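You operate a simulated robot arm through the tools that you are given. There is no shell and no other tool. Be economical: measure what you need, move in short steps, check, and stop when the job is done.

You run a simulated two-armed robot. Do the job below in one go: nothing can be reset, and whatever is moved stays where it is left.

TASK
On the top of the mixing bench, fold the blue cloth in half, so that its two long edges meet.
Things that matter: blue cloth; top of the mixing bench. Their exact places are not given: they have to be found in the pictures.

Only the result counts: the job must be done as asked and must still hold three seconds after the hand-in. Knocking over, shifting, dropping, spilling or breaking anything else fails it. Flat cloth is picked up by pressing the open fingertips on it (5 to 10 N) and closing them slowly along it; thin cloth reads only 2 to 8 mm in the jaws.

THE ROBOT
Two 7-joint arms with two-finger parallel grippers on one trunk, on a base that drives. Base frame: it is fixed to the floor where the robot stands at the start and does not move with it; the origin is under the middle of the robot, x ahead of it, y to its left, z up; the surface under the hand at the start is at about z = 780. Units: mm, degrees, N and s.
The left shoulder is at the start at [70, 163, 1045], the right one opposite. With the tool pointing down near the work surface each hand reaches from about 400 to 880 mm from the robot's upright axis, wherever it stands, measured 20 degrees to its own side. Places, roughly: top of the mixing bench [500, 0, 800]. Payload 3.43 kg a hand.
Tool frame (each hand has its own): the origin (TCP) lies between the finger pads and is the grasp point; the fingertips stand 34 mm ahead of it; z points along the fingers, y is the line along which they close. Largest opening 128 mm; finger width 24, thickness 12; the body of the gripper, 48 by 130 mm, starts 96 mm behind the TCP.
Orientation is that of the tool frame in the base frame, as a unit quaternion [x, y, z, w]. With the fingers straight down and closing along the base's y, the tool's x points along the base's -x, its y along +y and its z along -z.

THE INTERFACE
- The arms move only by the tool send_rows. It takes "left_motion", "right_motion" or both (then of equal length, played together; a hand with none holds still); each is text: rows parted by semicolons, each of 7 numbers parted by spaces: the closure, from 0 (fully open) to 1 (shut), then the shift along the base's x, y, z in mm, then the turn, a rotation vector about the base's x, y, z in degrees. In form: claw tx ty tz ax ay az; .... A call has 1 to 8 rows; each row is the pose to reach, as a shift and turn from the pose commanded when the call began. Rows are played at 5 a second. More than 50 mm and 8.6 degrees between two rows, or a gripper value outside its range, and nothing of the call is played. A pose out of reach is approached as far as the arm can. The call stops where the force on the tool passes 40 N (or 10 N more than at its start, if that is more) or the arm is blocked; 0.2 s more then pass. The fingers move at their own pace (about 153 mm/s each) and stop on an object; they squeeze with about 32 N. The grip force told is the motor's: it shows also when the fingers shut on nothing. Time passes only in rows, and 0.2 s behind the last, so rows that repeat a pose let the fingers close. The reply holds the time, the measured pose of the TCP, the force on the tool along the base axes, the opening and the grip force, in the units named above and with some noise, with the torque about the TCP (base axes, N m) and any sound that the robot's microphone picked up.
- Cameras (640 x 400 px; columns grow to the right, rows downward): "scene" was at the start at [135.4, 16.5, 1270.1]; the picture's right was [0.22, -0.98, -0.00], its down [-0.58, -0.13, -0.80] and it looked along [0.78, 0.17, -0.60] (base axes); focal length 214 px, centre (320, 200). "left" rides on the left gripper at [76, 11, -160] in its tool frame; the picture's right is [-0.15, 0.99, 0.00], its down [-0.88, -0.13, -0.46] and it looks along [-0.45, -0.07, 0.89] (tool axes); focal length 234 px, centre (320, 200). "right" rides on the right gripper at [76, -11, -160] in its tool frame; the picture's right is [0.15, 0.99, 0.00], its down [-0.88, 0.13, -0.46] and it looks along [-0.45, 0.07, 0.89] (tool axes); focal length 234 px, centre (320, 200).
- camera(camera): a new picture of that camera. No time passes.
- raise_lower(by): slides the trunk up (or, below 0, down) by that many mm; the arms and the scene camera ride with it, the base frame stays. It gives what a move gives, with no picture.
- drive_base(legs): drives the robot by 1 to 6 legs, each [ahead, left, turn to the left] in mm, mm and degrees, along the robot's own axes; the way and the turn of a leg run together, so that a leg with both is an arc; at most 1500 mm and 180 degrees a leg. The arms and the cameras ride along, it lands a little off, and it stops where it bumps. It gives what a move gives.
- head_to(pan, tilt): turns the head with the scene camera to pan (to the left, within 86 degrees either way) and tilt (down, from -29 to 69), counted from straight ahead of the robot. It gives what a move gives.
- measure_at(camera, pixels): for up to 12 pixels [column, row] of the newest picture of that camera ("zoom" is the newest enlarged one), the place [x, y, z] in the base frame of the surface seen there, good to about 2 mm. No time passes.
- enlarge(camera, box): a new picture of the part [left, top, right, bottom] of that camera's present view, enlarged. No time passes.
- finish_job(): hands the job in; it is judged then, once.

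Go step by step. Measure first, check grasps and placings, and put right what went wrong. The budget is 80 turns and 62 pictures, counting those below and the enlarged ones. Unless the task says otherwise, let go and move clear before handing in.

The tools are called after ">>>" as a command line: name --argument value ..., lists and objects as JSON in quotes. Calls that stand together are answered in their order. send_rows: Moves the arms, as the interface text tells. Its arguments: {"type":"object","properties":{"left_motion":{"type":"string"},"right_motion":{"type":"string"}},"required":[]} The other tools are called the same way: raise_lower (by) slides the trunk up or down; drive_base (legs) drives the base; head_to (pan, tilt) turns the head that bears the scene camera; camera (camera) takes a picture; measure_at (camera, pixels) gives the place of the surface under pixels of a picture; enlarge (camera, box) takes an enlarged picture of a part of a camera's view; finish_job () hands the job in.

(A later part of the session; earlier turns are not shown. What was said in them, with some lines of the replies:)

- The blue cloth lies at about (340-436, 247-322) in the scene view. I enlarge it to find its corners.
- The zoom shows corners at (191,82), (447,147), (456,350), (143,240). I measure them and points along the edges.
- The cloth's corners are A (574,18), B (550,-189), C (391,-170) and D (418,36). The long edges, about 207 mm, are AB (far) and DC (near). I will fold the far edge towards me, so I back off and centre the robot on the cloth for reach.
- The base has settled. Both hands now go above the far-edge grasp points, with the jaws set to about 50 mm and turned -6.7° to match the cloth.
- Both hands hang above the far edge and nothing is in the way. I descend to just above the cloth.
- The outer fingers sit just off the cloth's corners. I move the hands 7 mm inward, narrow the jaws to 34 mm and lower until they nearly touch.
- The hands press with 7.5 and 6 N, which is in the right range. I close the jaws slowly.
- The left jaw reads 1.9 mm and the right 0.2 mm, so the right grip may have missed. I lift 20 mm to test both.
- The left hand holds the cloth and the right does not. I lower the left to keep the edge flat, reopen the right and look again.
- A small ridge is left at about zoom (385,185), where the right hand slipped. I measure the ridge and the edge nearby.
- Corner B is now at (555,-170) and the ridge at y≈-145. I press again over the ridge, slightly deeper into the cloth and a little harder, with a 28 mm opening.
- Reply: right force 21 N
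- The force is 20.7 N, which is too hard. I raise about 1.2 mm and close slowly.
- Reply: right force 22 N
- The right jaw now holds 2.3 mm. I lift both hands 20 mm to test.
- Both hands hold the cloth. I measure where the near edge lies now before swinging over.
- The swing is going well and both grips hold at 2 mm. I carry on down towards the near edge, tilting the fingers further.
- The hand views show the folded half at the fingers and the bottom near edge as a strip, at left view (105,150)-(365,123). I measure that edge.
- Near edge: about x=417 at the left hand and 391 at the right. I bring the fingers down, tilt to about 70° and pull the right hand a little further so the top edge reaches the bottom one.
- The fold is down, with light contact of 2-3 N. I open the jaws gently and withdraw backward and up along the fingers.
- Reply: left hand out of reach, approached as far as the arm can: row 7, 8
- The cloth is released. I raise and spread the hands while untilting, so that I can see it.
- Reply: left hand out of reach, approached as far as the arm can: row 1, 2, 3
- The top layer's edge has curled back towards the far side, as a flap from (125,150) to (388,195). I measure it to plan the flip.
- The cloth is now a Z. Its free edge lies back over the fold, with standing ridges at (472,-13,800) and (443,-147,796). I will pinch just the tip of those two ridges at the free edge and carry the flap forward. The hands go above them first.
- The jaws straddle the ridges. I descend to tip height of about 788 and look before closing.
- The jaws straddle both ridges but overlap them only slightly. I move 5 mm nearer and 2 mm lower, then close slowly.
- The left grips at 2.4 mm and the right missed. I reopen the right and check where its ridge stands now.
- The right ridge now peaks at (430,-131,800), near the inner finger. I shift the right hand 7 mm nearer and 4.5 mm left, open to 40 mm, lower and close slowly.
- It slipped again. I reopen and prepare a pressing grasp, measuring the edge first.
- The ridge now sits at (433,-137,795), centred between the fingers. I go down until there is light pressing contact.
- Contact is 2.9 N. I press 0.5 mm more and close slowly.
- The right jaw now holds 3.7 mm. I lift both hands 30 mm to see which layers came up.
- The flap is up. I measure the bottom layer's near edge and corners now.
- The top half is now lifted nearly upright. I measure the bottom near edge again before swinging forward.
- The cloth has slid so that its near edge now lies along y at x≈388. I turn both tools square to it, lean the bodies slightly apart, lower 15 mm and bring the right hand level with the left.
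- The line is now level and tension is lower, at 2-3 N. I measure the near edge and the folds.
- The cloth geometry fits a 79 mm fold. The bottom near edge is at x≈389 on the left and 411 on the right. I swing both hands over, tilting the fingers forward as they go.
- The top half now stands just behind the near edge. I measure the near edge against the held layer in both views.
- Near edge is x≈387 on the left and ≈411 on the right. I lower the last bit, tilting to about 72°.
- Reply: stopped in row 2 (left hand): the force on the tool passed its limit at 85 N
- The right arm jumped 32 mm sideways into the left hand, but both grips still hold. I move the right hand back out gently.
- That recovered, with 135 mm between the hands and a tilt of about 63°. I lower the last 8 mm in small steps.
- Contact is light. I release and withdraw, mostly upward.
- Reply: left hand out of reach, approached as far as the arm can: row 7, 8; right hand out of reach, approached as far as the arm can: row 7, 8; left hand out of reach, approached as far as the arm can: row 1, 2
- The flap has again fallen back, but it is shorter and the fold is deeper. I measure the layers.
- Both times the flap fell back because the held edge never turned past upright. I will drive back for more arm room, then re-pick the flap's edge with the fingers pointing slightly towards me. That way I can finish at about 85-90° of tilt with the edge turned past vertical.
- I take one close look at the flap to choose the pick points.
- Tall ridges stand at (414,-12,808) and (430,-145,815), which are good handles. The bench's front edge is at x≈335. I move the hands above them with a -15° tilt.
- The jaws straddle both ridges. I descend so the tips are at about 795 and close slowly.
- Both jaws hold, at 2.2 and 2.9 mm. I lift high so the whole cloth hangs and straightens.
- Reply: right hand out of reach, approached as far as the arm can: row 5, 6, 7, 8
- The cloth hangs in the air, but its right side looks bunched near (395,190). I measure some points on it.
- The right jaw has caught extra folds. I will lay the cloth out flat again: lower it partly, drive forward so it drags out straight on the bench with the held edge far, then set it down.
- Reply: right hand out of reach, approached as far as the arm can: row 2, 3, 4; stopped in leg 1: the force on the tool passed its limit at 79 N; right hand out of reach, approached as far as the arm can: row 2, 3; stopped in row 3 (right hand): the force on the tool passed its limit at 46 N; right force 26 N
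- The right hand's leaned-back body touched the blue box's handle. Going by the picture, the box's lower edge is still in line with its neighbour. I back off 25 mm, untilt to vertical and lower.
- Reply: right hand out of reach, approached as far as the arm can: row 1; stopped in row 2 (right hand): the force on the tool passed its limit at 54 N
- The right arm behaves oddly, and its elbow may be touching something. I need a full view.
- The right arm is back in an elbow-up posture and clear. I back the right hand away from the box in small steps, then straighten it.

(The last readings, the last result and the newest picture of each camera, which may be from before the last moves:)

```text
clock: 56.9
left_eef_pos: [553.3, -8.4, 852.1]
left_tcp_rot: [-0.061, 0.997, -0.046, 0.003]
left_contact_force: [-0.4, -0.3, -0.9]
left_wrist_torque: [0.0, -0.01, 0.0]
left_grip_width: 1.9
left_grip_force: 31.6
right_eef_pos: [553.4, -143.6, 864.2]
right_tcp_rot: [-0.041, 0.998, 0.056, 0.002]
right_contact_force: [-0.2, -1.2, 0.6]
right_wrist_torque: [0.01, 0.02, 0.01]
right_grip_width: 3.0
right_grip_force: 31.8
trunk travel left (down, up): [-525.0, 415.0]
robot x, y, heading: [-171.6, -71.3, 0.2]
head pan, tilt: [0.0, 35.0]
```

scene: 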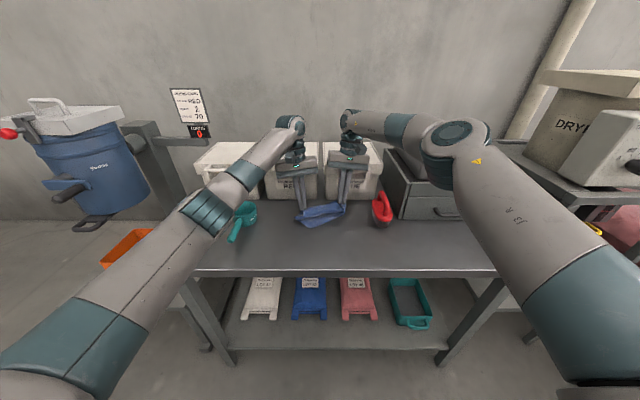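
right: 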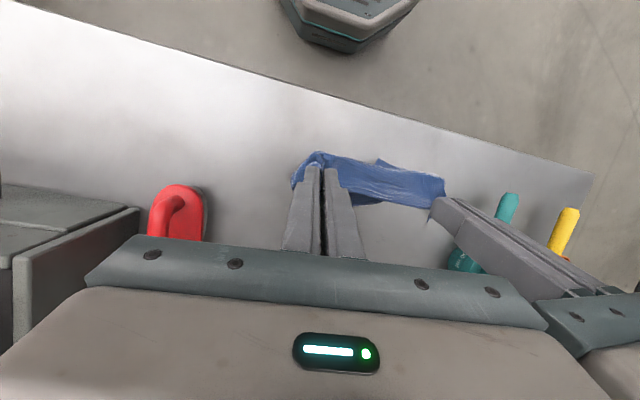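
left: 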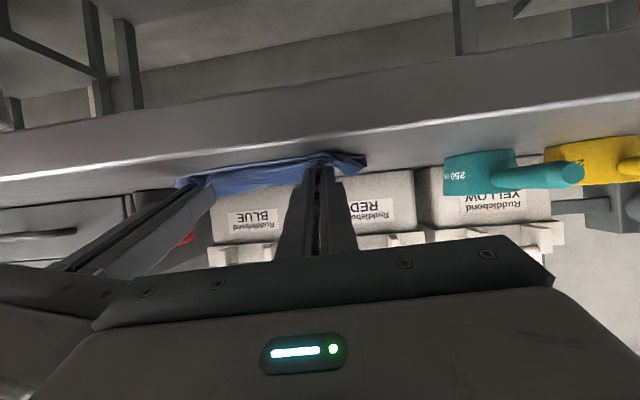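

Both tools are vertical at x≈553 and nothing is touching. I lower the held edge to the bench while dragging it 20 mm further, then open the right jaw.

>>> send_rows --left_motion "1 4 0 -8 0 0 0; 1 8 0 -16 0 0 0; 1 12 0 -24 0 0 0; 1 16 0 -30 0 0 0; 1 20 0 -34 0 0 0; 1 20 0 -34 0 0 0; 1 20 0 -34 0 0 0; 1 20 0 -34 0 0 0" --right_motion "1 4 0 -12 0 0 0; 1 8 0 -24 0 0 0; 1 12 0 -34 0 0 0; 1 16 0 -41 0 0 0; 1 20 0 -45 0 0 0; 0.9 20 0 -45 0 0 0; 0.75 20 0 -45 0 0 0; 0.75 20 0 -35 0 0 0"

>>> send_rows --right_motion "0.75 0 0 20 0 0 0; 0.75 0 -20 50 0 0 0; 0.75 0 -40 70 0 0 0"

>>> enlarge --camera "scene" --box '[270, 180, 382, 240]'

```text
clock: 58.7
left_eef_pos: [568.4, -7.9, 823.9]
left_tcp_rot: [-0.06, 0.997, -0.048, 0.005]
left_contact_force: [-7.4, -0.4, 5.2]
left_wrist_torque: [-0.04, -0.93, 0.02]
left_grip_width: 2.1
left_grip_force: 31.9
right_eef_pos: [567.3, -142.5, 831.7]
right_tcp_rot: [-0.044, 0.998, 0.054, 0.003]
right_contact_force: [-30.4, 0.5, 0.4]
right_wrist_torque: [-0.05, -3.27, -0.71]
right_grip_width: 32.3
right_grip_force: 0.2
trunk travel left (down, up): [-525.0, 415.0]
robot x, y, heading: [-171.7, -75.6, 0.3]
head pan, tilt: [0.0, 35.0]
```

```text
clock: 59.5
left_eef_pos: [568.3, -8.1, 823.2]
left_tcp_rot: [-0.06, 0.997, -0.046, 0.005]
left_contact_force: [-32.3, 1.4, 8.6]
left_wrist_torque: [-0.08, -3.89, 0.12]
left_grip_width: 2.0
left_grip_force: 32.1
right_eef_pos: [569.8, -184.3, 903.3]
right_tcp_rot: [-0.043, 0.998, 0.054, 0.005]
right_contact_force: [0.0, 0.4, 0.3]
right_wrist_torque: [0.0, 0.04, 0.0]
right_grip_width: 31.9
right_grip_force: 0.1
trunk travel left (down, up): [-525.0, 415.0]
robot x, y, heading: [-168.9, -75.0, 0.1]
head pan, tilt: [0.0, 35.0]
```

```text
5.71 times, centred on (326, 210) of scene
```

zoom: 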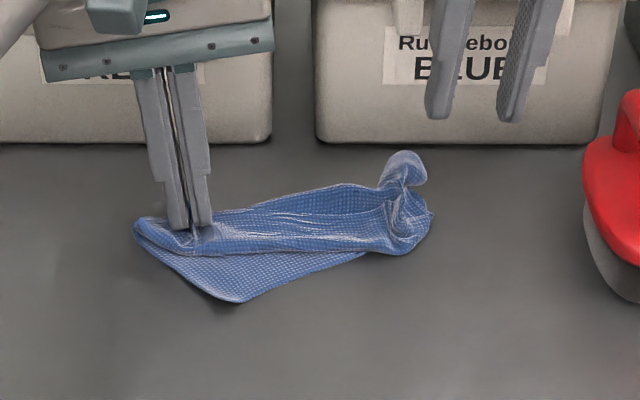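

The left hand is pressing on the box at -32 N in x, so I back it off at once. I also measure the bunch on the right, whose standing tip at zoom (405,165) looks like far corner B.

>>> send_rows --left_motion "1 -8 0 0 0 0 0; 1 -16 0 0 0 0 0; 1 -22 0 0 0 0 0; 1 -22 0 0 0 0 0"

>>> measure_at --camera "zoom" --pixels '[[390, 158], [404, 156], [420, 165], [405, 175], [395, 190], [415, 205], [428, 215], [400, 245], [345, 190], [238, 298], [360, 258], [140, 225]]'

>>> measure_at --camera "zoom" --pixels '[[450, 150], [300, 150], [500, 135], [240, 138], [350, 138]]'

```text
clock: 60.5
left_eef_pos: [551.1, -8.4, 818.3]
left_tcp_rot: [-0.06, 0.997, -0.046, 0.002]
left_contact_force: [-0.3, -0.3, 1.5]
left_wrist_torque: [0.0, -0.01, -0.01]
left_grip_width: 2.3
left_grip_force: 32.2
right_eef_pos: [572.4, -185.6, 899.0]
right_tcp_rot: [-0.043, 0.998, 0.055, 0.003]
right_contact_force: [-0.4, 0.3, -0.8]
right_wrist_torque: [-0.01, 0.0, 0.0]
right_grip_width: 32.1
right_grip_force: 0.1
trunk travel left (down, up): [-525.0, 415.0]
robot x, y, heading: [-176.4, -73.2, 0.1]
head pan, tilt: [0.0, 35.0]
```

```text
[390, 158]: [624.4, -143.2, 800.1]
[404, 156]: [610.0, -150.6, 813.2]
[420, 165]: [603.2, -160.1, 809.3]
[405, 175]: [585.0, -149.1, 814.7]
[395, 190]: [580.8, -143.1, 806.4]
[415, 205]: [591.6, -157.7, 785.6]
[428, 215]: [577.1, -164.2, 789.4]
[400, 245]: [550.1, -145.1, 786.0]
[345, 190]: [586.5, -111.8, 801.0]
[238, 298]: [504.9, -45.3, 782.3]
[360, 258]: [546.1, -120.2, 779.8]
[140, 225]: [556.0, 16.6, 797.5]
```

```text
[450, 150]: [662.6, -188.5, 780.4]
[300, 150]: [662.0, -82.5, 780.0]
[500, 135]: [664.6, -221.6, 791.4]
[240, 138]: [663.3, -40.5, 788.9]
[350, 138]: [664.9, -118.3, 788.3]
```

The boxes' front faces are at x≈663-665, so they stand where they were. I lift the cloth by the left hand alone so gravity unrolls it, bring it nearer and clear the right hand away.

>>> send_rows --left_motion "1 0 0 45 0 0 0; 1 -10 -5 90 0 0 0; 1 -35 -25 125 0 0 0; 1 -60 -50 155 0 0 0; 1 -85 -75 185 0 0 0; 1 -110 -100 215 0 0 0; 1 -138 -128 240 0 0 0; 1 -165 -155 245 0 0 0" --right_motion "0.75 -14 -21 14 0 0 0; 0.75 -28 -42 28 0 0 0; 0.75 -42 -63 43 0 0 0; 0.75 -56 -84 57 0 0 0; 0.75 -70 -105 70 0 0 0; 0.75 -85 -125 85 0 0 0; 0.75 -100 -145 100 0 0 0; 0.75 -100 -145 100 0 0 0"

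>>> enlarge --camera "scene" --box '[240, 100, 416, 260]'

```text
clock: 62.3
left_eef_pos: [388.3, -162.8, 1066.8]
left_tcp_rot: [-0.06, 0.997, -0.046, 0.002]
left_contact_force: [0.0, -0.4, -0.5]
left_wrist_torque: [0.01, 0.01, 0.01]
left_grip_width: 2.1
left_grip_force: 31.9
right_eef_pos: [473.1, -327.7, 998.0]
right_tcp_rot: [-0.042, 0.998, 0.055, 0.002]
right_contact_force: [-0.3, -0.7, 0.0]
right_wrist_torque: [0.04, 0.01, 0.01]
right_grip_width: 32.2
right_grip_force: 0.2
trunk travel left (down, up): [-525.0, 415.0]
robot x, y, heading: [-172.1, -73.4, 0.3]
head pan, tilt: [0.0, 35.0]
```

```text
2.50 times, centred on (328, 180) of scene
```

zoom: 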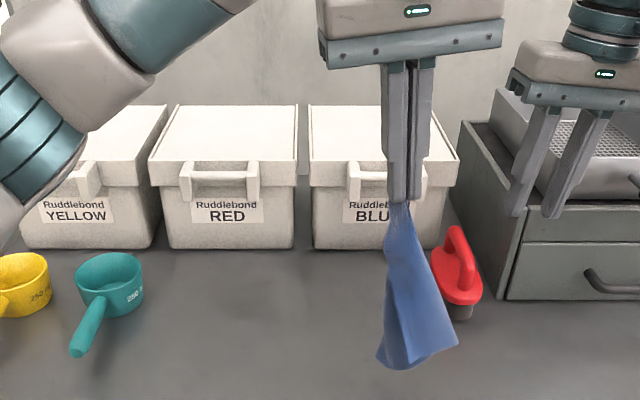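

The cloth now hangs freely from the left hand, unrolled, and everything else stands as it did. I measure the hanging outline.

>>> measure_at --camera "zoom" --pixels '[[380, 356], [405, 366], [455, 342], [430, 270], [415, 225], [388, 240], [386, 300], [420, 320], [412, 362], [440, 300]]'

```text
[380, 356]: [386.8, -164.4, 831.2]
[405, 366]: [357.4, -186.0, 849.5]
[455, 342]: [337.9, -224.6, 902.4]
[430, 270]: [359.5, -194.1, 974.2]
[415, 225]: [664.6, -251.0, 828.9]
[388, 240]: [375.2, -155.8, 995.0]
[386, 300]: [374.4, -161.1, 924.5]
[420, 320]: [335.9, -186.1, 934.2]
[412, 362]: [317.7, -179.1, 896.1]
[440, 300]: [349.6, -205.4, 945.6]
```

The cloth's lowest corner hangs at z≈831. I lay it out by lowering while dragging it diagonally to the far left.

>>> send_rows --left_motion "1 10 10 -35 0 0 0; 1 28 28 -70 0 0 0; 1 48 48 -104 0 0 0; 1 70 70 -137 0 0 0; 1 93 93 -170 0 0 0; 1 116 116 -200 0 0 0; 1 140 140 -228 0 0 0; 1 162 160 -248 0 0 0"

>>> enlarge --camera "scene" --box '[260, 175, 388, 255]'

```text
clock: 64.1
left_eef_pos: [549.4, -1.8, 816.2]
left_tcp_rot: [-0.06, 0.997, -0.048, 0.005]
left_contact_force: [1.2, -0.9, 8.3]
left_wrist_torque: [-0.04, -0.05, 0.02]
left_grip_width: 2.2
left_grip_force: 32.3
right_eef_pos: [472.2, -327.6, 999.4]
right_tcp_rot: [-0.043, 0.998, 0.055, 0.002]
right_contact_force: [-0.7, -1.0, 0.1]
right_wrist_torque: [-0.03, 0.0, 0.02]
right_grip_width: 31.9
right_grip_force: 0.0
trunk travel left (down, up): [-525.0, 415.0]
robot x, y, heading: [-174.3, -75.4, 0.3]
head pan, tilt: [0.0, 35.0]
```

```text
5.00 times, centred on (324, 215) of scene
```

zoom: 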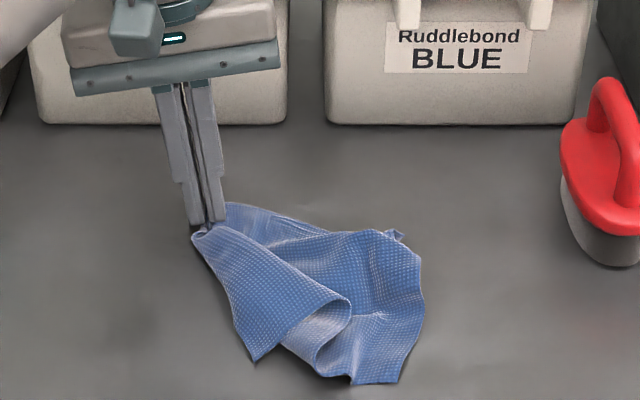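

The cloth is mostly spread, with one pleat at (330,330). I measure its corners.

>>> measure_at --camera "zoom" --pixels '[[255, 357], [300, 325], [347, 300], [325, 360], [352, 380], [398, 380], [422, 310], [415, 265], [392, 235], [335, 235], [235, 207], [195, 238]]'

```text
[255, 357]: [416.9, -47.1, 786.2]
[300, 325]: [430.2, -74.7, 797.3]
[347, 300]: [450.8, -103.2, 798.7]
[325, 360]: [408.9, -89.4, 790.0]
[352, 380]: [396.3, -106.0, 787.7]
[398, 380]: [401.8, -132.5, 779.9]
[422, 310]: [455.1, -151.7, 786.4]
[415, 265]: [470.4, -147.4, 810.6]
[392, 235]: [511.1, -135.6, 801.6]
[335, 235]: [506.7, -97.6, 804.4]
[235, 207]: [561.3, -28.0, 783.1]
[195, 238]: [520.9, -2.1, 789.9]
```

A is held at (549,-2). D is at about (417,-47), C at about (402,-132), and B is bunched near (511,-136). I take C with the right hand by a press-grasp and pull it out to open the pleat. First I move over it and level the right tool.

>>> send_rows --right_motion "0.75 -12 42 -15 -1.2 0 0; 0.75 -24 84 -30 -2.5 0 0; 0.75 -36 126 -45 -3.7 0 0; 0.75 -48 168 -60 -5 0 0; 0.75 -60 208 -75 -6.3 0 0; 0.75 -60 208 -115 -6.3 0 0; 0.75 -60 208 -150 -6.3 0 0; 0.75 -60 208 -172 -6.3 0 0"

>>> send_rows --right_motion "0.75 0 0 -6 0 0 0; 0.75 0 0 -10 0 0 0; 0.75 0 0 -12.5 0 0 0; 0.75 0 0 -12.5 0 0 0"

```text
clock: 65.9
left_eef_pos: [548.3, -2.0, 817.1]
left_tcp_rot: [-0.06, 0.997, -0.047, 0.004]
left_contact_force: [1.7, 0.7, 19.7]
left_wrist_torque: [-0.04, -0.05, 0.02]
left_grip_width: 2.1
left_grip_force: 32.2
right_eef_pos: [412.5, -120.7, 827.9]
right_tcp_rot: [-0.043, 0.999, 0.001, 0.001]
right_contact_force: [-0.4, 0.0, 0.1]
right_wrist_torque: [0.0, 0.02, 0.0]
right_grip_width: 32.4
right_grip_force: 0.0
trunk travel left (down, up): [-525.0, 415.0]
robot x, y, heading: [-170.5, -70.9, 0.3]
head pan, tilt: [0.0, 35.0]
```

```text
clock: 66.9
left_eef_pos: [548.0, -2.5, 816.0]
left_tcp_rot: [-0.059, 0.997, -0.047, 0.004]
left_contact_force: [1.4, 1.6, 20.7]
left_wrist_torque: [0.02, -0.05, 0.03]
left_grip_width: 2.0
left_grip_force: 31.8
right_eef_pos: [411.6, -121.0, 816.5]
right_tcp_rot: [-0.043, 0.999, 0.001, 0.0]
right_contact_force: [0.0, 0.1, 0.9]
right_wrist_torque: [0.02, -0.06, -0.03]
right_grip_width: 32.3
right_grip_force: 0.0
trunk travel left (down, up): [-525.0, 415.0]
robot x, y, heading: [-172.1, -72.0, 0.4]
head pan, tilt: [0.0, 35.0]
```

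The right hand is just touching. I press 1.5 mm more and close slowly, easing the left up 1.5 mm.

>>> send_rows --left_motion "1 0 0 1.5 0 0 0; 1 0 0 1.5 0 0 0; 1 0 0 1.5 0 0 0; 1 0 0 1.5 0 0 0; 1 0 0 1.5 0 0 0; 1 0 0 1.5 0 0 0; 1 0 0 1.5 0 0 0; 1 0 0 1.5 0 0 0" --right_motion "0.75 0 0 -1.5 0 0 0; 0.79 0 0 -1.5 0 0 0; 0.83 0 0 -1.5 0 0 0; 0.87 0 0 -1.5 0 0 0; 0.91 0 0 -1.5 0 0 0; 0.95 0 0 -1.5 0 0 0; 1 0 0 -1.5 0 0 0; 1 0 0 -1.5 0 0 0"

```text
clock: 68.7
left_eef_pos: [547.8, -2.7, 818.6]
left_tcp_rot: [-0.06, 0.997, -0.048, 0.004]
left_contact_force: [0.1, 0.2, 0.1]
left_wrist_torque: [0.0, 0.0, 0.0]
left_grip_width: 2.2
left_grip_force: 32.3
right_eef_pos: [412.4, -121.1, 814.4]
right_tcp_rot: [-0.043, 0.999, -0.001, 0.001]
right_contact_force: [2.0, 1.3, 30.7]
right_wrist_torque: [0.21, -0.19, -0.01]
right_grip_width: 5.7
right_grip_force: 31.9
trunk travel left (down, up): [-525.0, 415.0]
robot x, y, heading: [-175.4, -74.9, 0.2]
head pan, tilt: [0.0, 35.0]
```

C is gripped at 5.7 mm. I lift it slightly and pull it out to the right, watching the tension.

>>> send_rows --left_motion "1 0 0 5 0 0 0; 1 0 0 10 0 0 0; 1 0 0 10 0 0 0; 1 0 0 10 0 0 0; 1 0 0 10 0 0 0; 1 0 0 10 0 0 0; 1 0 0 10 0 0 0" --right_motion "1 0 0 8 0 0 0; 1 0 -4 15 0 0 0; 1 0 -12 15 0 0 0; 1 0 -20 15 0 0 0; 1 0 -28 15 0 0 0; 1 0 -34 15 0 0 0; 1 0 -34 15 0 0 0"

>>> enlarge --camera "scene" --box '[260, 175, 388, 255]'

```text
clock: 70.3
left_eef_pos: [549.2, -3.0, 827.6]
left_tcp_rot: [-0.06, 0.997, -0.047, 0.002]
left_contact_force: [-0.6, -0.5, 0.2]
left_wrist_torque: [0.0, 0.01, -0.03]
left_grip_width: 2.4
left_grip_force: 32.3
right_eef_pos: [411.4, -154.4, 829.0]
right_tcp_rot: [-0.043, 0.999, 0.0, 0.0]
right_contact_force: [0.7, 0.5, -0.6]
right_wrist_torque: [0.04, -0.01, 0.01]
right_grip_width: 2.6
right_grip_force: 32.0
trunk travel left (down, up): [-525.0, 415.0]
robot x, y, heading: [-173.1, -73.3, 0.3]
head pan, tilt: [0.0, 35.0]
```

```text
5.00 times, centred on (324, 215) of scene
```

zoom: 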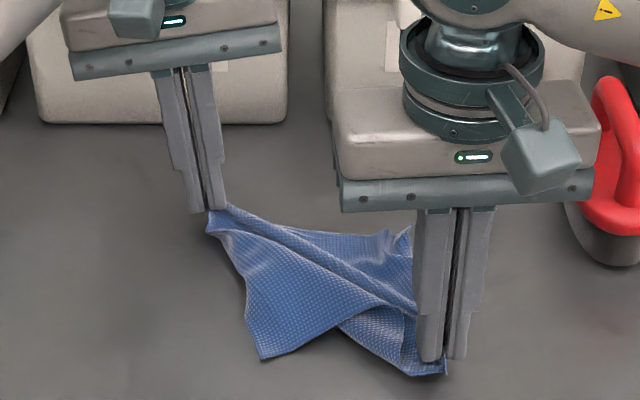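

The diagonal is stretched but the pleat by D remains. New idea: pin D, pull C outward, then hold the near edge D-C with both hands and hang the cloth. Laying the bottom half away from me and bringing the held edge back then needs no flipping of the edge. I measure D first.

>>> measure_at --camera "zoom" --pixels '[[263, 355], [250, 310], [300, 343], [338, 325], [400, 365], [443, 372], [212, 225], [400, 232], [330, 235], [270, 340]]'

>>> send_rows --left_motion "0.9 0 0 0 0 0 0; 0.78 0 0 0 0 0 0; 0.78 0 0 20 0 0 0; 0.78 0 0 50 0 0 0; 0.9 -25 5 70 -4 0 0; 1 -60 5 70 -8 0 0; 1 -95 0 70 -12.5 0 0; 1 -125 -10 70 -17 0 0"

```text
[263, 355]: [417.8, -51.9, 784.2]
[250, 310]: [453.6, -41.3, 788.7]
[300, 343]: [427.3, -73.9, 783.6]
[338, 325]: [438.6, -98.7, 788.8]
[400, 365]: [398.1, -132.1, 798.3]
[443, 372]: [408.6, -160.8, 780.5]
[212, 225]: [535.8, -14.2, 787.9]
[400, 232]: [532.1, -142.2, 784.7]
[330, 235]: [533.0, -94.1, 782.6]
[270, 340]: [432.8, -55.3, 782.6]
```

```text
clock: 72.1
left_eef_pos: [421.7, -13.4, 896.5]
left_tcp_rot: [-0.059, 0.979, -0.194, -0.007]
left_contact_force: [0.3, 0.0, -0.9]
left_wrist_torque: [-0.02, -0.01, -0.02]
left_grip_width: 0.0
left_grip_force: 32.0
right_eef_pos: [412.1, -154.0, 829.2]
right_tcp_rot: [-0.043, 0.999, -0.001, 0.0]
right_contact_force: [0.5, 0.0, 0.0]
right_wrist_torque: [0.01, 0.04, 0.0]
right_grip_width: 2.6
right_grip_force: 32.6
trunk travel left (down, up): [-525.0, 415.0]
robot x, y, heading: [-170.9, -76.5, 0.1]
head pan, tilt: [0.0, 35.0]
```

D is at (418,-52). I bring the leaned, closed left fingertips down onto the cloth just inside D.

>>> send_rows --left_motion "1 4 -17 -25 0 0 0; 1 6 -34 -50 0 0 0; 1 6 -34 -70 0 0 0; 1 6 -34 -77 0 0 0; 1 6 -34 -79 0 0 0; 1 6 -34 -79 0 0 0"

```text
clock: 73.5
left_eef_pos: [430.0, -47.4, 818.6]
left_tcp_rot: [-0.06, 0.979, -0.194, -0.007]
left_contact_force: [-1.2, 0.3, 0.7]
left_wrist_torque: [0.02, 0.0, -0.01]
left_grip_width: 0.0
left_grip_force: 31.5
right_eef_pos: [411.1, -155.0, 829.1]
right_tcp_rot: [-0.044, 0.999, 0.0, -0.001]
right_contact_force: [0.8, -0.5, 0.1]
right_wrist_torque: [-0.02, 0.0, -0.03]
right_grip_width: 2.7
right_grip_force: 31.9
trunk travel left (down, up): [-525.0, 415.0]
robot x, y, heading: [-173.1, -73.4, 0.0]
head pan, tilt: [0.0, 35.0]
```

It is almost touching. I press 3 mm more, then draw D left and C right to open the pleat.

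>>> send_rows --left_motion "1 0 0 -2 0 0 0; 1 0 0 -3 0 0 0; 1 0 5 -3 0 0 0; 1 0 10 -3 0 0 0; 1 0 15 -3 0 0 0; 1 0 20 -3 0 0 0; 1 0 25 -3 0 0 0; 1 0 30 -3 0 0 0" --right_motion "1 0 0 -4 0 0 0; 1 0 -2 -8 0 0 0; 1 0 -8 -8 0 0 0; 1 0 -14 -8 0 0 0; 1 0 -20 -8 0 0 0; 1 0 -26 -8 0 0 0; 1 0 -32 -8 0 0 0; 1 0 -38 -8 0 0 0"

>>> enlarge --camera "scene" --box '[260, 175, 388, 255]'

```text
clock: 75.3
left_eef_pos: [429.0, -18.0, 815.8]
left_tcp_rot: [-0.06, 0.979, -0.194, -0.006]
left_contact_force: [-0.5, -2.6, 9.9]
left_wrist_torque: [-0.05, -0.07, -0.01]
left_grip_width: 0.0
left_grip_force: 31.9
right_eef_pos: [412.2, -191.4, 821.9]
right_tcp_rot: [-0.042, 0.999, 0.001, 0.0]
right_contact_force: [0.0, 0.3, -0.1]
right_wrist_torque: [0.0, 0.03, 0.01]
right_grip_width: 2.5
right_grip_force: 32.3
trunk travel left (down, up): [-525.0, 415.0]
robot x, y, heading: [-170.6, -72.2, 0.3]
head pan, tilt: [0.0, 35.0]
```

```text
5.00 times, centred on (324, 215) of scene
```

zoom: 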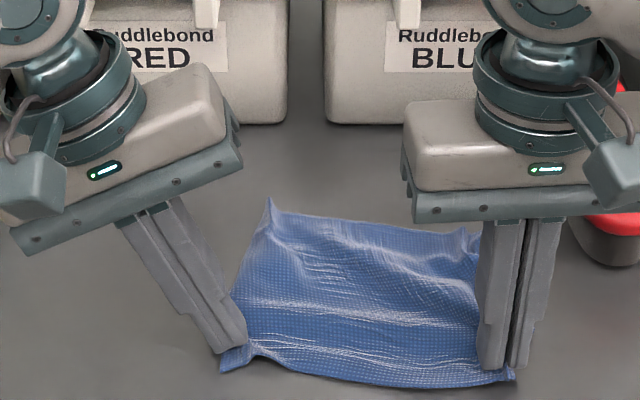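

The cloth is spread nicely now. I measure D's corner so the left hand can pinch it.

>>> measure_at --camera "zoom" --pixels '[[224, 364], [258, 356], [300, 372], [350, 382], [420, 386], [470, 383], [510, 376], [235, 300], [270, 203], [340, 218], [470, 235], [235, 355]]'

```text
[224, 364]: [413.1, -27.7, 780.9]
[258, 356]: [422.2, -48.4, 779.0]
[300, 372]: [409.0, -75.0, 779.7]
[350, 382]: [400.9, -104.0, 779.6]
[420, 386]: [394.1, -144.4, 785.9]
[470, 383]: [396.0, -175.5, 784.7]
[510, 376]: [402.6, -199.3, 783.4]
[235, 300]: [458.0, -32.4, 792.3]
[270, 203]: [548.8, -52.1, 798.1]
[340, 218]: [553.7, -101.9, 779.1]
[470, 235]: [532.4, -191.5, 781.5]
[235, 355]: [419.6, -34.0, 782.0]
```

D is at about (413,-27). The left hand lifts off, straightens, opens to 28 mm and comes down inside D at (429,-54).

>>> send_rows --left_motion "1 0 0 15 0 0 0; 1 0 0 35 7 0 -3; 1 0 -15 50 14.5 0 -6; 0.85 0 -30 50 22.4 0 -9; 0.78 0 -36 30 22.4 0 -9; 0.78 0 -36 10 22.4 0 -9; 0.78 0 -36 3 22.4 0 -9; 0.78 0 -36 0 22.4 0 -9"

```text
clock: 77.1
left_eef_pos: [430.2, -53.2, 816.4]
left_tcp_rot: [0.016, 1.0, 0.002, -0.01]
left_contact_force: [0.0, -0.3, 1.1]
left_wrist_torque: [0.03, 0.01, -0.01]
left_grip_width: 28.3
left_grip_force: 0.1
right_eef_pos: [412.8, -191.6, 820.5]
right_tcp_rot: [-0.043, 0.999, 0.0, 0.0]
right_contact_force: [-0.4, -0.5, 0.3]
right_wrist_torque: [0.01, 0.01, -0.01]
right_grip_width: 2.2
right_grip_force: 32.1
trunk travel left (down, up): [-525.0, 415.0]
robot x, y, heading: [-171.4, -73.4, 0.2]
head pan, tilt: [0.0, 35.0]
```

The left hand is just touching. I press 1.2 mm more and close slowly.

>>> send_rows --left_motion "0.78 0 0 -1.2 0 0 0; 0.81 0 0 -1.2 0 0 0; 0.84 0 0 -1.2 0 0 0; 0.87 0 0 -1.2 0 0 0; 0.9 0 0 -1.2 0 0 0; 0.94 0 0 -1.2 0 0 0; 1 0 0 -1.2 0 0 0; 1 0 0 -1.2 0 0 0"

```text
clock: 78.9
left_eef_pos: [429.0, -55.0, 816.3]
left_tcp_rot: [0.016, 1.0, 0.0, -0.008]
left_contact_force: [-0.6, -7.2, 15.1]
left_wrist_torque: [-0.26, 0.02, -0.01]
left_grip_width: 3.1
left_grip_force: 32.0
right_eef_pos: [412.7, -192.3, 821.4]
right_tcp_rot: [-0.043, 0.999, 0.001, 0.0]
right_contact_force: [-0.2, 5.4, 1.0]
right_wrist_torque: [0.21, 0.06, 0.07]
right_grip_width: 2.5
right_grip_force: 31.8
trunk travel left (down, up): [-525.0, 415.0]
robot x, y, heading: [-172.5, -73.1, 0.2]
head pan, tilt: [0.0, 35.0]
```

Both hands now hold the near edge D-C, at 3.1 and 2.5 mm. I lift the cloth slowly until it hangs, drawing it nearer to x≈405.

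>>> send_rows --left_motion "1 -3 0 20 0 0 0; 1 -6 0 42 0 0 0; 1 -9 0 64 0 0 0; 1 -12 0 86 0 0 0; 1 -15 0 108 0 0 0; 1 -18 0 130 0 0 0; 1 -21 0 150 0 0 0; 1 -24 0 169 0 0 0" --right_motion "1 -1 0 19 0 0 0; 1 -2 0 40 0 0 0; 1 -3 0 61 0 0 0; 1 -4 0 83 0 0 0; 1 -5 0 104 0 0 0; 1 -6 0 126 0 0 0; 1 -7 0 146 0 0 0; 1 -8 0 164 0 0 0"

>>> send_rows --left_motion "1 0 0 0 0 0 0; 1 0 0 0 0 0 0; 1 0 0 0 0 0 0; 1 0 0 0 0 0 0"

>>> enlarge --camera "scene" --box '[240, 140, 416, 250]'

```text
clock: 80.7
left_eef_pos: [404.3, -53.7, 984.6]
left_tcp_rot: [0.017, 1.0, 0.001, -0.009]
left_contact_force: [1.4, -7.0, -0.1]
left_wrist_torque: [-0.24, -0.05, 0.02]
left_grip_width: 2.3
left_grip_force: 32.5
right_eef_pos: [404.0, -192.5, 985.9]
right_tcp_rot: [-0.043, 0.999, 0.0, 0.0]
right_contact_force: [0.2, 7.8, -0.7]
right_wrist_torque: [0.2, 0.04, 0.09]
right_grip_width: 2.5
right_grip_force: 31.9
trunk travel left (down, up): [-525.0, 415.0]
robot x, y, heading: [-169.8, -74.2, 0.2]
head pan, tilt: [0.0, 35.0]
```

```text
clock: 81.7
left_eef_pos: [404.6, -54.1, 983.7]
left_tcp_rot: [0.017, 1.0, 0.001, -0.009]
left_contact_force: [0.9, -6.4, 0.5]
left_wrist_torque: [-0.21, -0.04, 0.0]
left_grip_width: 2.2
left_grip_force: 32.5
right_eef_pos: [405.4, -192.1, 984.8]
right_tcp_rot: [-0.042, 0.999, 0.001, 0.0]
right_contact_force: [-1.0, 7.0, -0.2]
right_wrist_torque: [0.2, 0.04, 0.05]
right_grip_width: 2.4
right_grip_force: 32.7
trunk travel left (down, up): [-525.0, 415.0]
robot x, y, heading: [-171.8, -74.4, 0.2]
head pan, tilt: [0.0, 35.0]
```

```text
3.64 times, centred on (328, 195) of scene
```

zoom: 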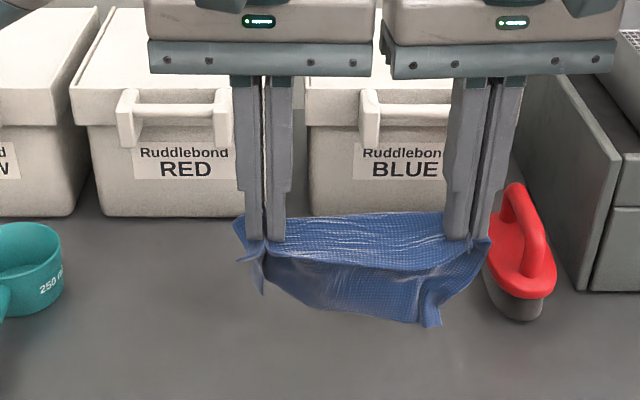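

The cloth hangs from both hands. I measure it to confirm which way it bends and where the lower long edge hangs.

>>> measure_at --camera "zoom" --pixels '[[350, 217], [350, 240], [350, 256], [350, 275], [350, 300], [310, 304], [400, 318], [432, 322], [262, 288], [275, 285], [475, 275], [445, 300]]'

```text
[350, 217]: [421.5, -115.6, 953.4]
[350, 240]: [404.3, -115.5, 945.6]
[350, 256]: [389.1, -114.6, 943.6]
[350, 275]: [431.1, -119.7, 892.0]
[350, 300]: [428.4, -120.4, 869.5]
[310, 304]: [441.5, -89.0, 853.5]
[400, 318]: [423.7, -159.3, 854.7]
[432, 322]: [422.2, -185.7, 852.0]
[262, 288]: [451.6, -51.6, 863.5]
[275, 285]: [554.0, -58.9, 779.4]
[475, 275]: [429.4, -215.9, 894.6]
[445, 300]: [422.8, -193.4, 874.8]
```

Confirmed: the free edge D-C points towards me at x≈389, and the cloth hangs on the far side of the fingers with its lower edge at about x=425-440, z≈850. I lower it to touch, then move the hands away from me so the lower half lays down.

>>> send_rows --left_motion "1 0 0 -20 0 0 0; 1 0 0 -45 0 0 0; 1 0 0 -65 0 0 0; 1 10 0 -75 0 0 0; 1 32 0 -82 0 0 0; 1 55 0 -92 0 0 0; 1 75 0 -104 0 0 0; 1 92 0 -117 0 0 0" --right_motion "1 0 0 -20 0 0 0; 1 0 0 -45 0 0 0; 1 0 0 -65 0 0 0; 1 10 0 -75 0 0 0; 1 32 0 -82 0 0 0; 1 55 0 -92 0 0 0; 1 75 0 -104 0 0 0; 1 92 0 -117 0 0 0"

>>> enlarge --camera "scene" --box '[260, 160, 404, 250]'

```text
clock: 83.5
left_eef_pos: [498.5, -53.8, 867.2]
left_tcp_rot: [0.016, 1.0, 0.001, -0.01]
left_contact_force: [0.5, -6.7, -0.4]
left_wrist_torque: [-0.24, 0.0, 0.02]
left_grip_width: 2.3
left_grip_force: 31.6
right_eef_pos: [497.2, -191.5, 866.4]
right_tcp_rot: [-0.042, 0.999, 0.0, -0.001]
right_contact_force: [-1.2, 6.1, 0.1]
right_wrist_torque: [0.17, 0.03, 0.09]
right_grip_width: 2.5
right_grip_force: 32.3
trunk travel left (down, up): [-525.0, 415.0]
robot x, y, heading: [-172.5, -70.4, 0.2]
head pan, tilt: [0.0, 35.0]
```

```text
4.44 times, centred on (332, 205) of scene
```

zoom: 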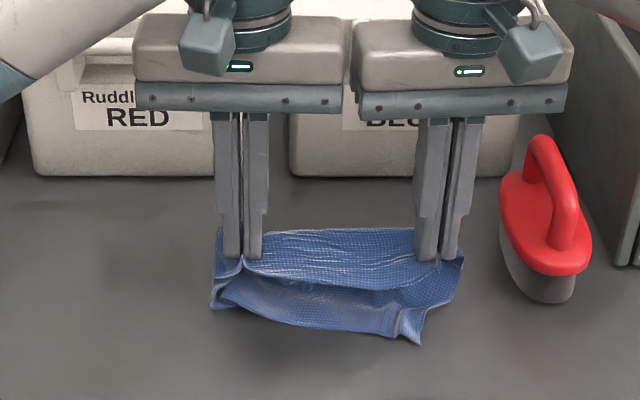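

>>> measure_at --camera "zoom" --pixels '[[216, 305], [260, 314], [310, 325], [360, 331], [395, 333], [418, 342], [330, 240], [330, 288], [330, 305], [440, 300], [458, 265], [222, 240]]'

```text
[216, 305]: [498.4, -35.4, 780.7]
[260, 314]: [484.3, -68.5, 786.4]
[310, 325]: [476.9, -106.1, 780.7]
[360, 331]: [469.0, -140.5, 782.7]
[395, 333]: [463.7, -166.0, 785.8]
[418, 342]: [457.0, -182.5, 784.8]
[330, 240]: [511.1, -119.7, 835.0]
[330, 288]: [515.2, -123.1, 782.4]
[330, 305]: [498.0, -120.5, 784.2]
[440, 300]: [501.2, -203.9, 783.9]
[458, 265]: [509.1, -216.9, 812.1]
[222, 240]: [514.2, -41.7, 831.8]
```

The lower edge A-B now lies on the bench, at x≈488 below the left hand and ≈456 below the right. The hands go a bit further out to lay the full half, then come back and down so D-C lands on A-B.

>>> send_rows --left_motion "1 12 -0.5 0 0 0 0; 1 24 -1 0 0 0 0; 1 36 -1.3 -1 0 0 0; 1 47 -1.3 -3 0 0 0; 1 42 -1.3 -12 0 0 0; 1 34 -1.3 -22 0 0 0; 1 24 -1.3 -32 0 0 0; 1 14 -1.3 -40 0 0 0" --right_motion "1 6 0.5 0 0 0 0; 1 12 1 0 0 0 0; 1 18 1.3 -1 0 0 0; 1 21 1.3 -3 0 0 0; 1 15 1.3 -12 0 0 0; 1 6 1.3 -22 0 0 0; 1 -7 1.3 -32 0 0 0; 1 -18 1.3 -40 0 0 0"

>>> camera --camera "left"

```text
clock: 85.3
left_eef_pos: [511.7, -55.6, 826.7]
left_tcp_rot: [0.017, 1.0, 0.0, -0.01]
left_contact_force: [-0.4, -5.1, 0.3]
left_wrist_torque: [-0.22, 0.0, -0.03]
left_grip_width: 2.3
left_grip_force: 32.4
right_eef_pos: [477.4, -190.6, 827.3]
right_tcp_rot: [-0.042, 0.999, 0.0, -0.001]
right_contact_force: [0.9, 5.3, -0.3]
right_wrist_torque: [0.18, -0.03, 0.05]
right_grip_width: 2.6
right_grip_force: 32.3
trunk travel left (down, up): [-525.0, 415.0]
robot x, y, heading: [-176.7, -71.2, 0.1]
head pan, tilt: [0.0, 35.0]
```

```text
1 pictures are left
```

left: 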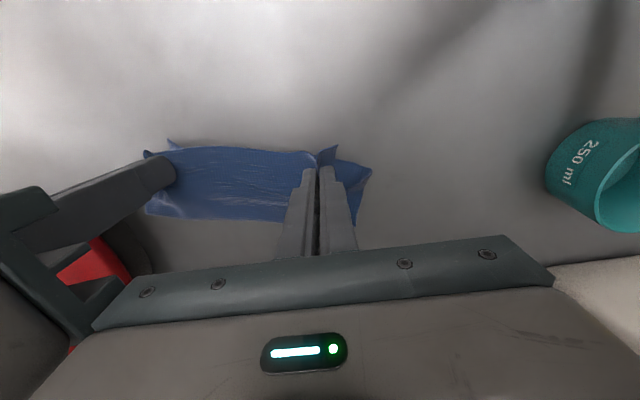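

The top layer lies folded, with its edge at rows 147-155. The bottom corners peek out at (170,141) and (371,170). I measure both edges.

>>> measure_at --camera "left" --pixels '[[147, 153], [200, 149], [250, 149], [300, 153], [324, 150], [335, 147], [168, 141], [175, 146], [370, 171], [355, 165], [200, 216], [265, 221]]'

>>> measure_at --camera "left" --pixels '[[200, 143], [250, 143], [300, 147], [185, 144], [225, 145], [275, 147], [357, 222], [145, 212], [360, 195], [235, 180]]'

```text
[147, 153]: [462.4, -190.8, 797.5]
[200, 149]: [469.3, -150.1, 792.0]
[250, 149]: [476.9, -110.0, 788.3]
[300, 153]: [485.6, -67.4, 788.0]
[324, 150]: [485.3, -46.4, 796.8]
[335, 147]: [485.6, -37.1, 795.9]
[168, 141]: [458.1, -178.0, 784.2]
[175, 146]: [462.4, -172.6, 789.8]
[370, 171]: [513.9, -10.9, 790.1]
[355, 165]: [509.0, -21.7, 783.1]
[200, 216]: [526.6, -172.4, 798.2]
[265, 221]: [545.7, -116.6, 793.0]
```

```text
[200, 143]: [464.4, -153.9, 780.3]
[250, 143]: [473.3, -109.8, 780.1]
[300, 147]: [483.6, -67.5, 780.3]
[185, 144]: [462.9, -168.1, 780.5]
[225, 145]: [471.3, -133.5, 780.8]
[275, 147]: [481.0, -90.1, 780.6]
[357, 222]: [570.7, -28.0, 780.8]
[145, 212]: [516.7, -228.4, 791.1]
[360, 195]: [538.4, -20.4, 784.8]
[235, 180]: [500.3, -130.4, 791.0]
```

The edges match within a few millimetres: D-C is at (477,-110) and (469,-150), A-B at (477,-106) and (469,-140). I nudge the left hand 5 mm out, lower to light contact and open slowly.

>>> send_rows --left_motion "1 2 0 -3 0 0 0; 1 4 0 -6 0 0 0; 1 5 0 -8.5 0 0 0; 0.97 5 0 -8.5 0 0 0; 0.92 5 0 -8.5 0 0 0; 0.86 5 0 -8.5 0 0 0; 0.8 5 0 -8.5 0 0 0; 0.78 5 0 -8.5 0 0 0" --right_motion "1 0 0 -3 0 0 0; 1 0 0 -6 0 0 0; 1 0 0 -9 0 0 0; 0.97 0 0 -9 0 0 0; 0.92 0 0 -9 0 0 0; 0.86 0 0 -9 0 0 0; 0.8 0 0 -9 0 0 0; 0.78 0 0 -9 0 0 0"

```text
clock: 87.1
left_eef_pos: [515.8, -54.2, 819.0]
left_tcp_rot: [0.017, 1.0, 0.0, -0.009]
left_contact_force: [0.1, -1.3, -0.6]
left_wrist_torque: [0.02, -0.02, 0.02]
left_grip_width: 28.5
left_grip_force: 0.0
right_eef_pos: [477.8, -191.1, 819.2]
right_tcp_rot: [-0.043, 0.999, 0.0, 0.001]
right_contact_force: [-0.1, -0.2, 0.8]
right_wrist_torque: [0.02, 0.03, 0.0]
right_grip_width: 27.9
right_grip_force: 0.1
trunk travel left (down, up): [-525.0, 415.0]
robot x, y, heading: [-171.6, -72.8, -0.0]
head pan, tilt: [0.0, 35.0]
```

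The cloth is released. I press lightly and open the jaws wider, to draw the gathered ridges flat outward along the edge, then lift.

>>> send_rows --left_motion "0.78 0 0 -1.2 0 0 0; 0.78 0 0 -2 0 0 0; 0.74 0 0 -2 0 0 0; 0.7 0 0 -2 0 0 0; 0.66 0 0 -2 0 0 0; 0.62 0 0 -2 0 0 0; 0.62 0 0 8 0 0 0; 0.62 0 0 25 0 0 0" --right_motion "0.78 0 0 -1.2 0 0 0; 0.78 0 0 -2 0 0 0; 0.74 0 0 -2 0 0 0; 0.7 0 0 -2 0 0 0; 0.66 0 0 -2 0 0 0; 0.62 0 0 -2 0 0 0; 0.62 0 0 8 0 0 0; 0.62 0 0 25 0 0 0"

>>> send_rows --left_motion "0.62 0 0 30 0 0 0; 0.62 0 0 65 0 0 0; 0.62 0 0 100 0 0 0; 0.62 -30 25 115 0 0 0; 0.62 -60 55 130 0 0 0; 0.62 -85 90 140 0 0 0; 0.62 -105 130 150 0 0 0" --right_motion "0.62 0 0 30 0 0 0; 0.62 0 0 65 0 0 0; 0.62 0 0 100 0 0 0; 0.62 -20 -25 115 0 0 0; 0.62 -40 -55 130 0 0 0; 0.62 -60 -90 140 0 0 0; 0.62 -70 -125 150 0 0 0"

>>> enlarge --camera "scene" --box '[270, 175, 382, 245]'

```text
clock: 88.9
left_eef_pos: [515.2, -55.1, 843.2]
left_tcp_rot: [0.017, 1.0, 0.0, -0.01]
left_contact_force: [0.2, 0.5, 0.5]
left_wrist_torque: [-0.01, 0.0, -0.01]
left_grip_width: 48.5
left_grip_force: 0.0
right_eef_pos: [477.7, -191.6, 843.0]
right_tcp_rot: [-0.043, 0.999, -0.001, 0.0]
right_contact_force: [-0.4, 0.6, 0.2]
right_wrist_torque: [0.02, -0.02, 0.03]
right_grip_width: 48.4
right_grip_force: 0.2
trunk travel left (down, up): [-525.0, 415.0]
robot x, y, heading: [-171.9, -75.5, 0.4]
head pan, tilt: [0.0, 35.0]
```

```text
clock: 90.5
left_eef_pos: [408.1, 74.8, 993.3]
left_tcp_rot: [0.017, 1.0, 0.0, -0.009]
left_contact_force: [-0.6, -0.1, 0.4]
left_wrist_torque: [-0.03, -0.05, 0.05]
left_grip_width: 48.8
left_grip_force: 0.0
right_eef_pos: [407.0, -314.7, 996.8]
right_tcp_rot: [-0.043, 0.999, 0.0, 0.0]
right_contact_force: [-0.8, 0.7, 0.4]
right_wrist_torque: [-0.01, -0.03, 0.02]
right_grip_width: 48.6
right_grip_force: 0.0
trunk travel left (down, up): [-525.0, 415.0]
robot x, y, heading: [-175.8, -73.5, 0.4]
head pan, tilt: [0.0, 35.0]
```

```text
5.71 times, centred on (326, 210) of scene
5 turns are left
```

zoom: 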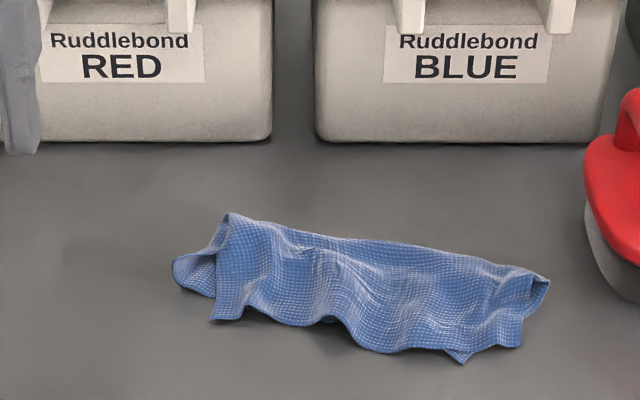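

The cloth is folded in half with the edges meeting over most of the length. Only the left corners D (213,318) and A (178,280) differ. I measure them.

>>> measure_at --camera "zoom" --pixels '[[214, 317], [176, 270], [185, 290], [210, 297], [240, 305], [300, 324], [380, 350], [460, 360], [520, 343], [225, 218], [545, 280], [440, 348]]'

```text
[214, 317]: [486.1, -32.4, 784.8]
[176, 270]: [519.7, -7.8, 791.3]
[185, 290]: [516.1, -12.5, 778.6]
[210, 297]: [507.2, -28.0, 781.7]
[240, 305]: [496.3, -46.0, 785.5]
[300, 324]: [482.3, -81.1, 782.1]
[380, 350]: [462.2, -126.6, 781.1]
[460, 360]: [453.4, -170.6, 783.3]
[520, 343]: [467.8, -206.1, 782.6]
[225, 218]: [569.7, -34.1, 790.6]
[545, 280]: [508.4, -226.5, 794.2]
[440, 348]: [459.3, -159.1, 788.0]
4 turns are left
```

The top layer sits about 30 mm too far right along the edge, so D is short of A and C is past B. I bring the closed left fingertips down onto D's overhang to draw it back along the edge.

>>> send_rows --left_motion "1 18 -23 -20 0 0 0; 1 36 -46 -45 0 0 0; 1 54 -69 -70 0 0 0; 1 72 -92 -95 0 0 0; 1 87 -114 -120 0 0 0; 1 87 -114 -150 0 0 0; 1 87 -114 -168 0 0 0; 1 87 -114 -174 0 0 0"

>>> send_rows --left_motion "1 0 0 -1.5 0 0 0; 1 0 0 -2.5 0 0 0; 1 0 0 -2.5 0 0 0"

```text
clock: 92.3
left_eef_pos: [499.6, -38.9, 819.3]
left_tcp_rot: [0.018, 1.0, 0.001, -0.009]
left_contact_force: [-0.8, 0.0, 0.0]
left_wrist_torque: [0.02, 0.05, 0.05]
left_grip_width: 0.1
left_grip_force: 32.3
right_eef_pos: [409.8, -314.9, 996.3]
right_tcp_rot: [-0.043, 0.999, -0.001, 0.0]
right_contact_force: [-0.3, 0.9, 0.1]
right_wrist_torque: [0.0, -0.02, 0.02]
right_grip_width: 48.6
right_grip_force: 0.1
trunk travel left (down, up): [-525.0, 415.0]
robot x, y, heading: [-172.0, -72.1, 0.1]
head pan, tilt: [0.0, 35.0]
```

```text
clock: 93.1
left_eef_pos: [499.6, -38.0, 816.4]
left_tcp_rot: [0.017, 1.0, 0.0, -0.01]
left_contact_force: [0.8, -0.6, 2.9]
left_wrist_torque: [0.01, -0.05, 0.03]
left_grip_width: 0.0
left_grip_force: 32.2
right_eef_pos: [409.0, -315.3, 996.4]
right_tcp_rot: [-0.043, 0.999, 0.0, 0.0]
right_contact_force: [0.1, 0.4, -0.2]
right_wrist_torque: [-0.03, 0.04, 0.01]
right_grip_width: 48.6
right_grip_force: 0.1
trunk travel left (down, up): [-525.0, 415.0]
robot x, y, heading: [-173.4, -73.5, 0.2]
head pan, tilt: [0.0, 35.0]
3 turns are left
```

Contact is 2.9 N. I press a touch more, draw D along the edge, lift off and move clear.

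>>> send_rows --left_motion "1 0 0 -0.5 0 0 0; 1 3 6 -0.5 0 0 0; 1 6 12 -0.5 0 0 0; 1 9 18 -0.5 0 0 0; 1 12 25 -0.5 0 0 0; 1 12 25 -0.5 0 0 0; 1 12 25 15 0 0 0; 1 12 25 50 0 0 0"

>>> send_rows --left_motion "1 0 0 40 0 0 0; 1 0 0 80 0 0 0; 1 -30 25 110 0 0 0; 1 -60 50 120 0 0 0; 1 -90 75 120 0 0 0"

```text
clock: 94.9
left_eef_pos: [507.5, -13.5, 869.1]
left_tcp_rot: [0.017, 1.0, 0.001, -0.011]
left_contact_force: [-0.4, -0.2, 0.1]
left_wrist_torque: [-0.02, -0.02, 0.01]
left_grip_width: 0.0
left_grip_force: 32.1
right_eef_pos: [407.1, -315.9, 995.6]
right_tcp_rot: [-0.043, 0.999, 0.0, 0.0]
right_contact_force: [-0.2, 0.1, 0.6]
right_wrist_torque: [0.0, -0.01, 0.01]
right_grip_width: 48.7
right_grip_force: 0.1
trunk travel left (down, up): [-525.0, 415.0]
robot x, y, heading: [-172.2, -74.5, 0.3]
head pan, tilt: [0.0, 35.0]
```

```text
clock: 96.1
left_eef_pos: [418.5, 62.5, 985.5]
left_tcp_rot: [0.017, 1.0, 0.001, -0.009]
left_contact_force: [0.3, 0.0, 0.2]
left_wrist_torque: [-0.02, -0.02, 0.02]
left_grip_width: 0.2
left_grip_force: 32.1
right_eef_pos: [408.0, -313.4, 996.7]
right_tcp_rot: [-0.043, 0.999, 0.0, 0.001]
right_contact_force: [-0.2, 0.3, -0.7]
right_wrist_torque: [-0.05, 0.02, -0.02]
right_grip_width: 48.6
right_grip_force: 0.1
trunk travel left (down, up): [-525.0, 415.0]
robot x, y, heading: [-172.6, -70.7, 0.0]
head pan, tilt: [0.0, 35.0]
2 turns are left
```

Both hands are clear and the cloth lies folded on the bench. No pictures are left to check the last drag, so I hand the job in.

>>> finish_job

```text
The job is handed in.
```

I folded the blue cloth in half on the mixing bench and handed the job in, but I could not check the final result. The last correction was made with no pictures left.

- **Fold:** in the last picture the two long edges met to within a few millimetres along the middle. The top layer sat about 30 mm too far right, so the corners at both ends were off by 35–40 mm. I then dragged the left corner back along the edge by about 25 mm, unseen.
- **Contact with the boxes:** twice a gripper pressed against the box handles, and the right hand passed its force limit at 79 N. In later pictures and measurements the boxes did not appear to have moved.
- **Other items:** I saw nothing else knocked over or shifted. The tray on the machine at the right was partly hidden during one of those contacts.
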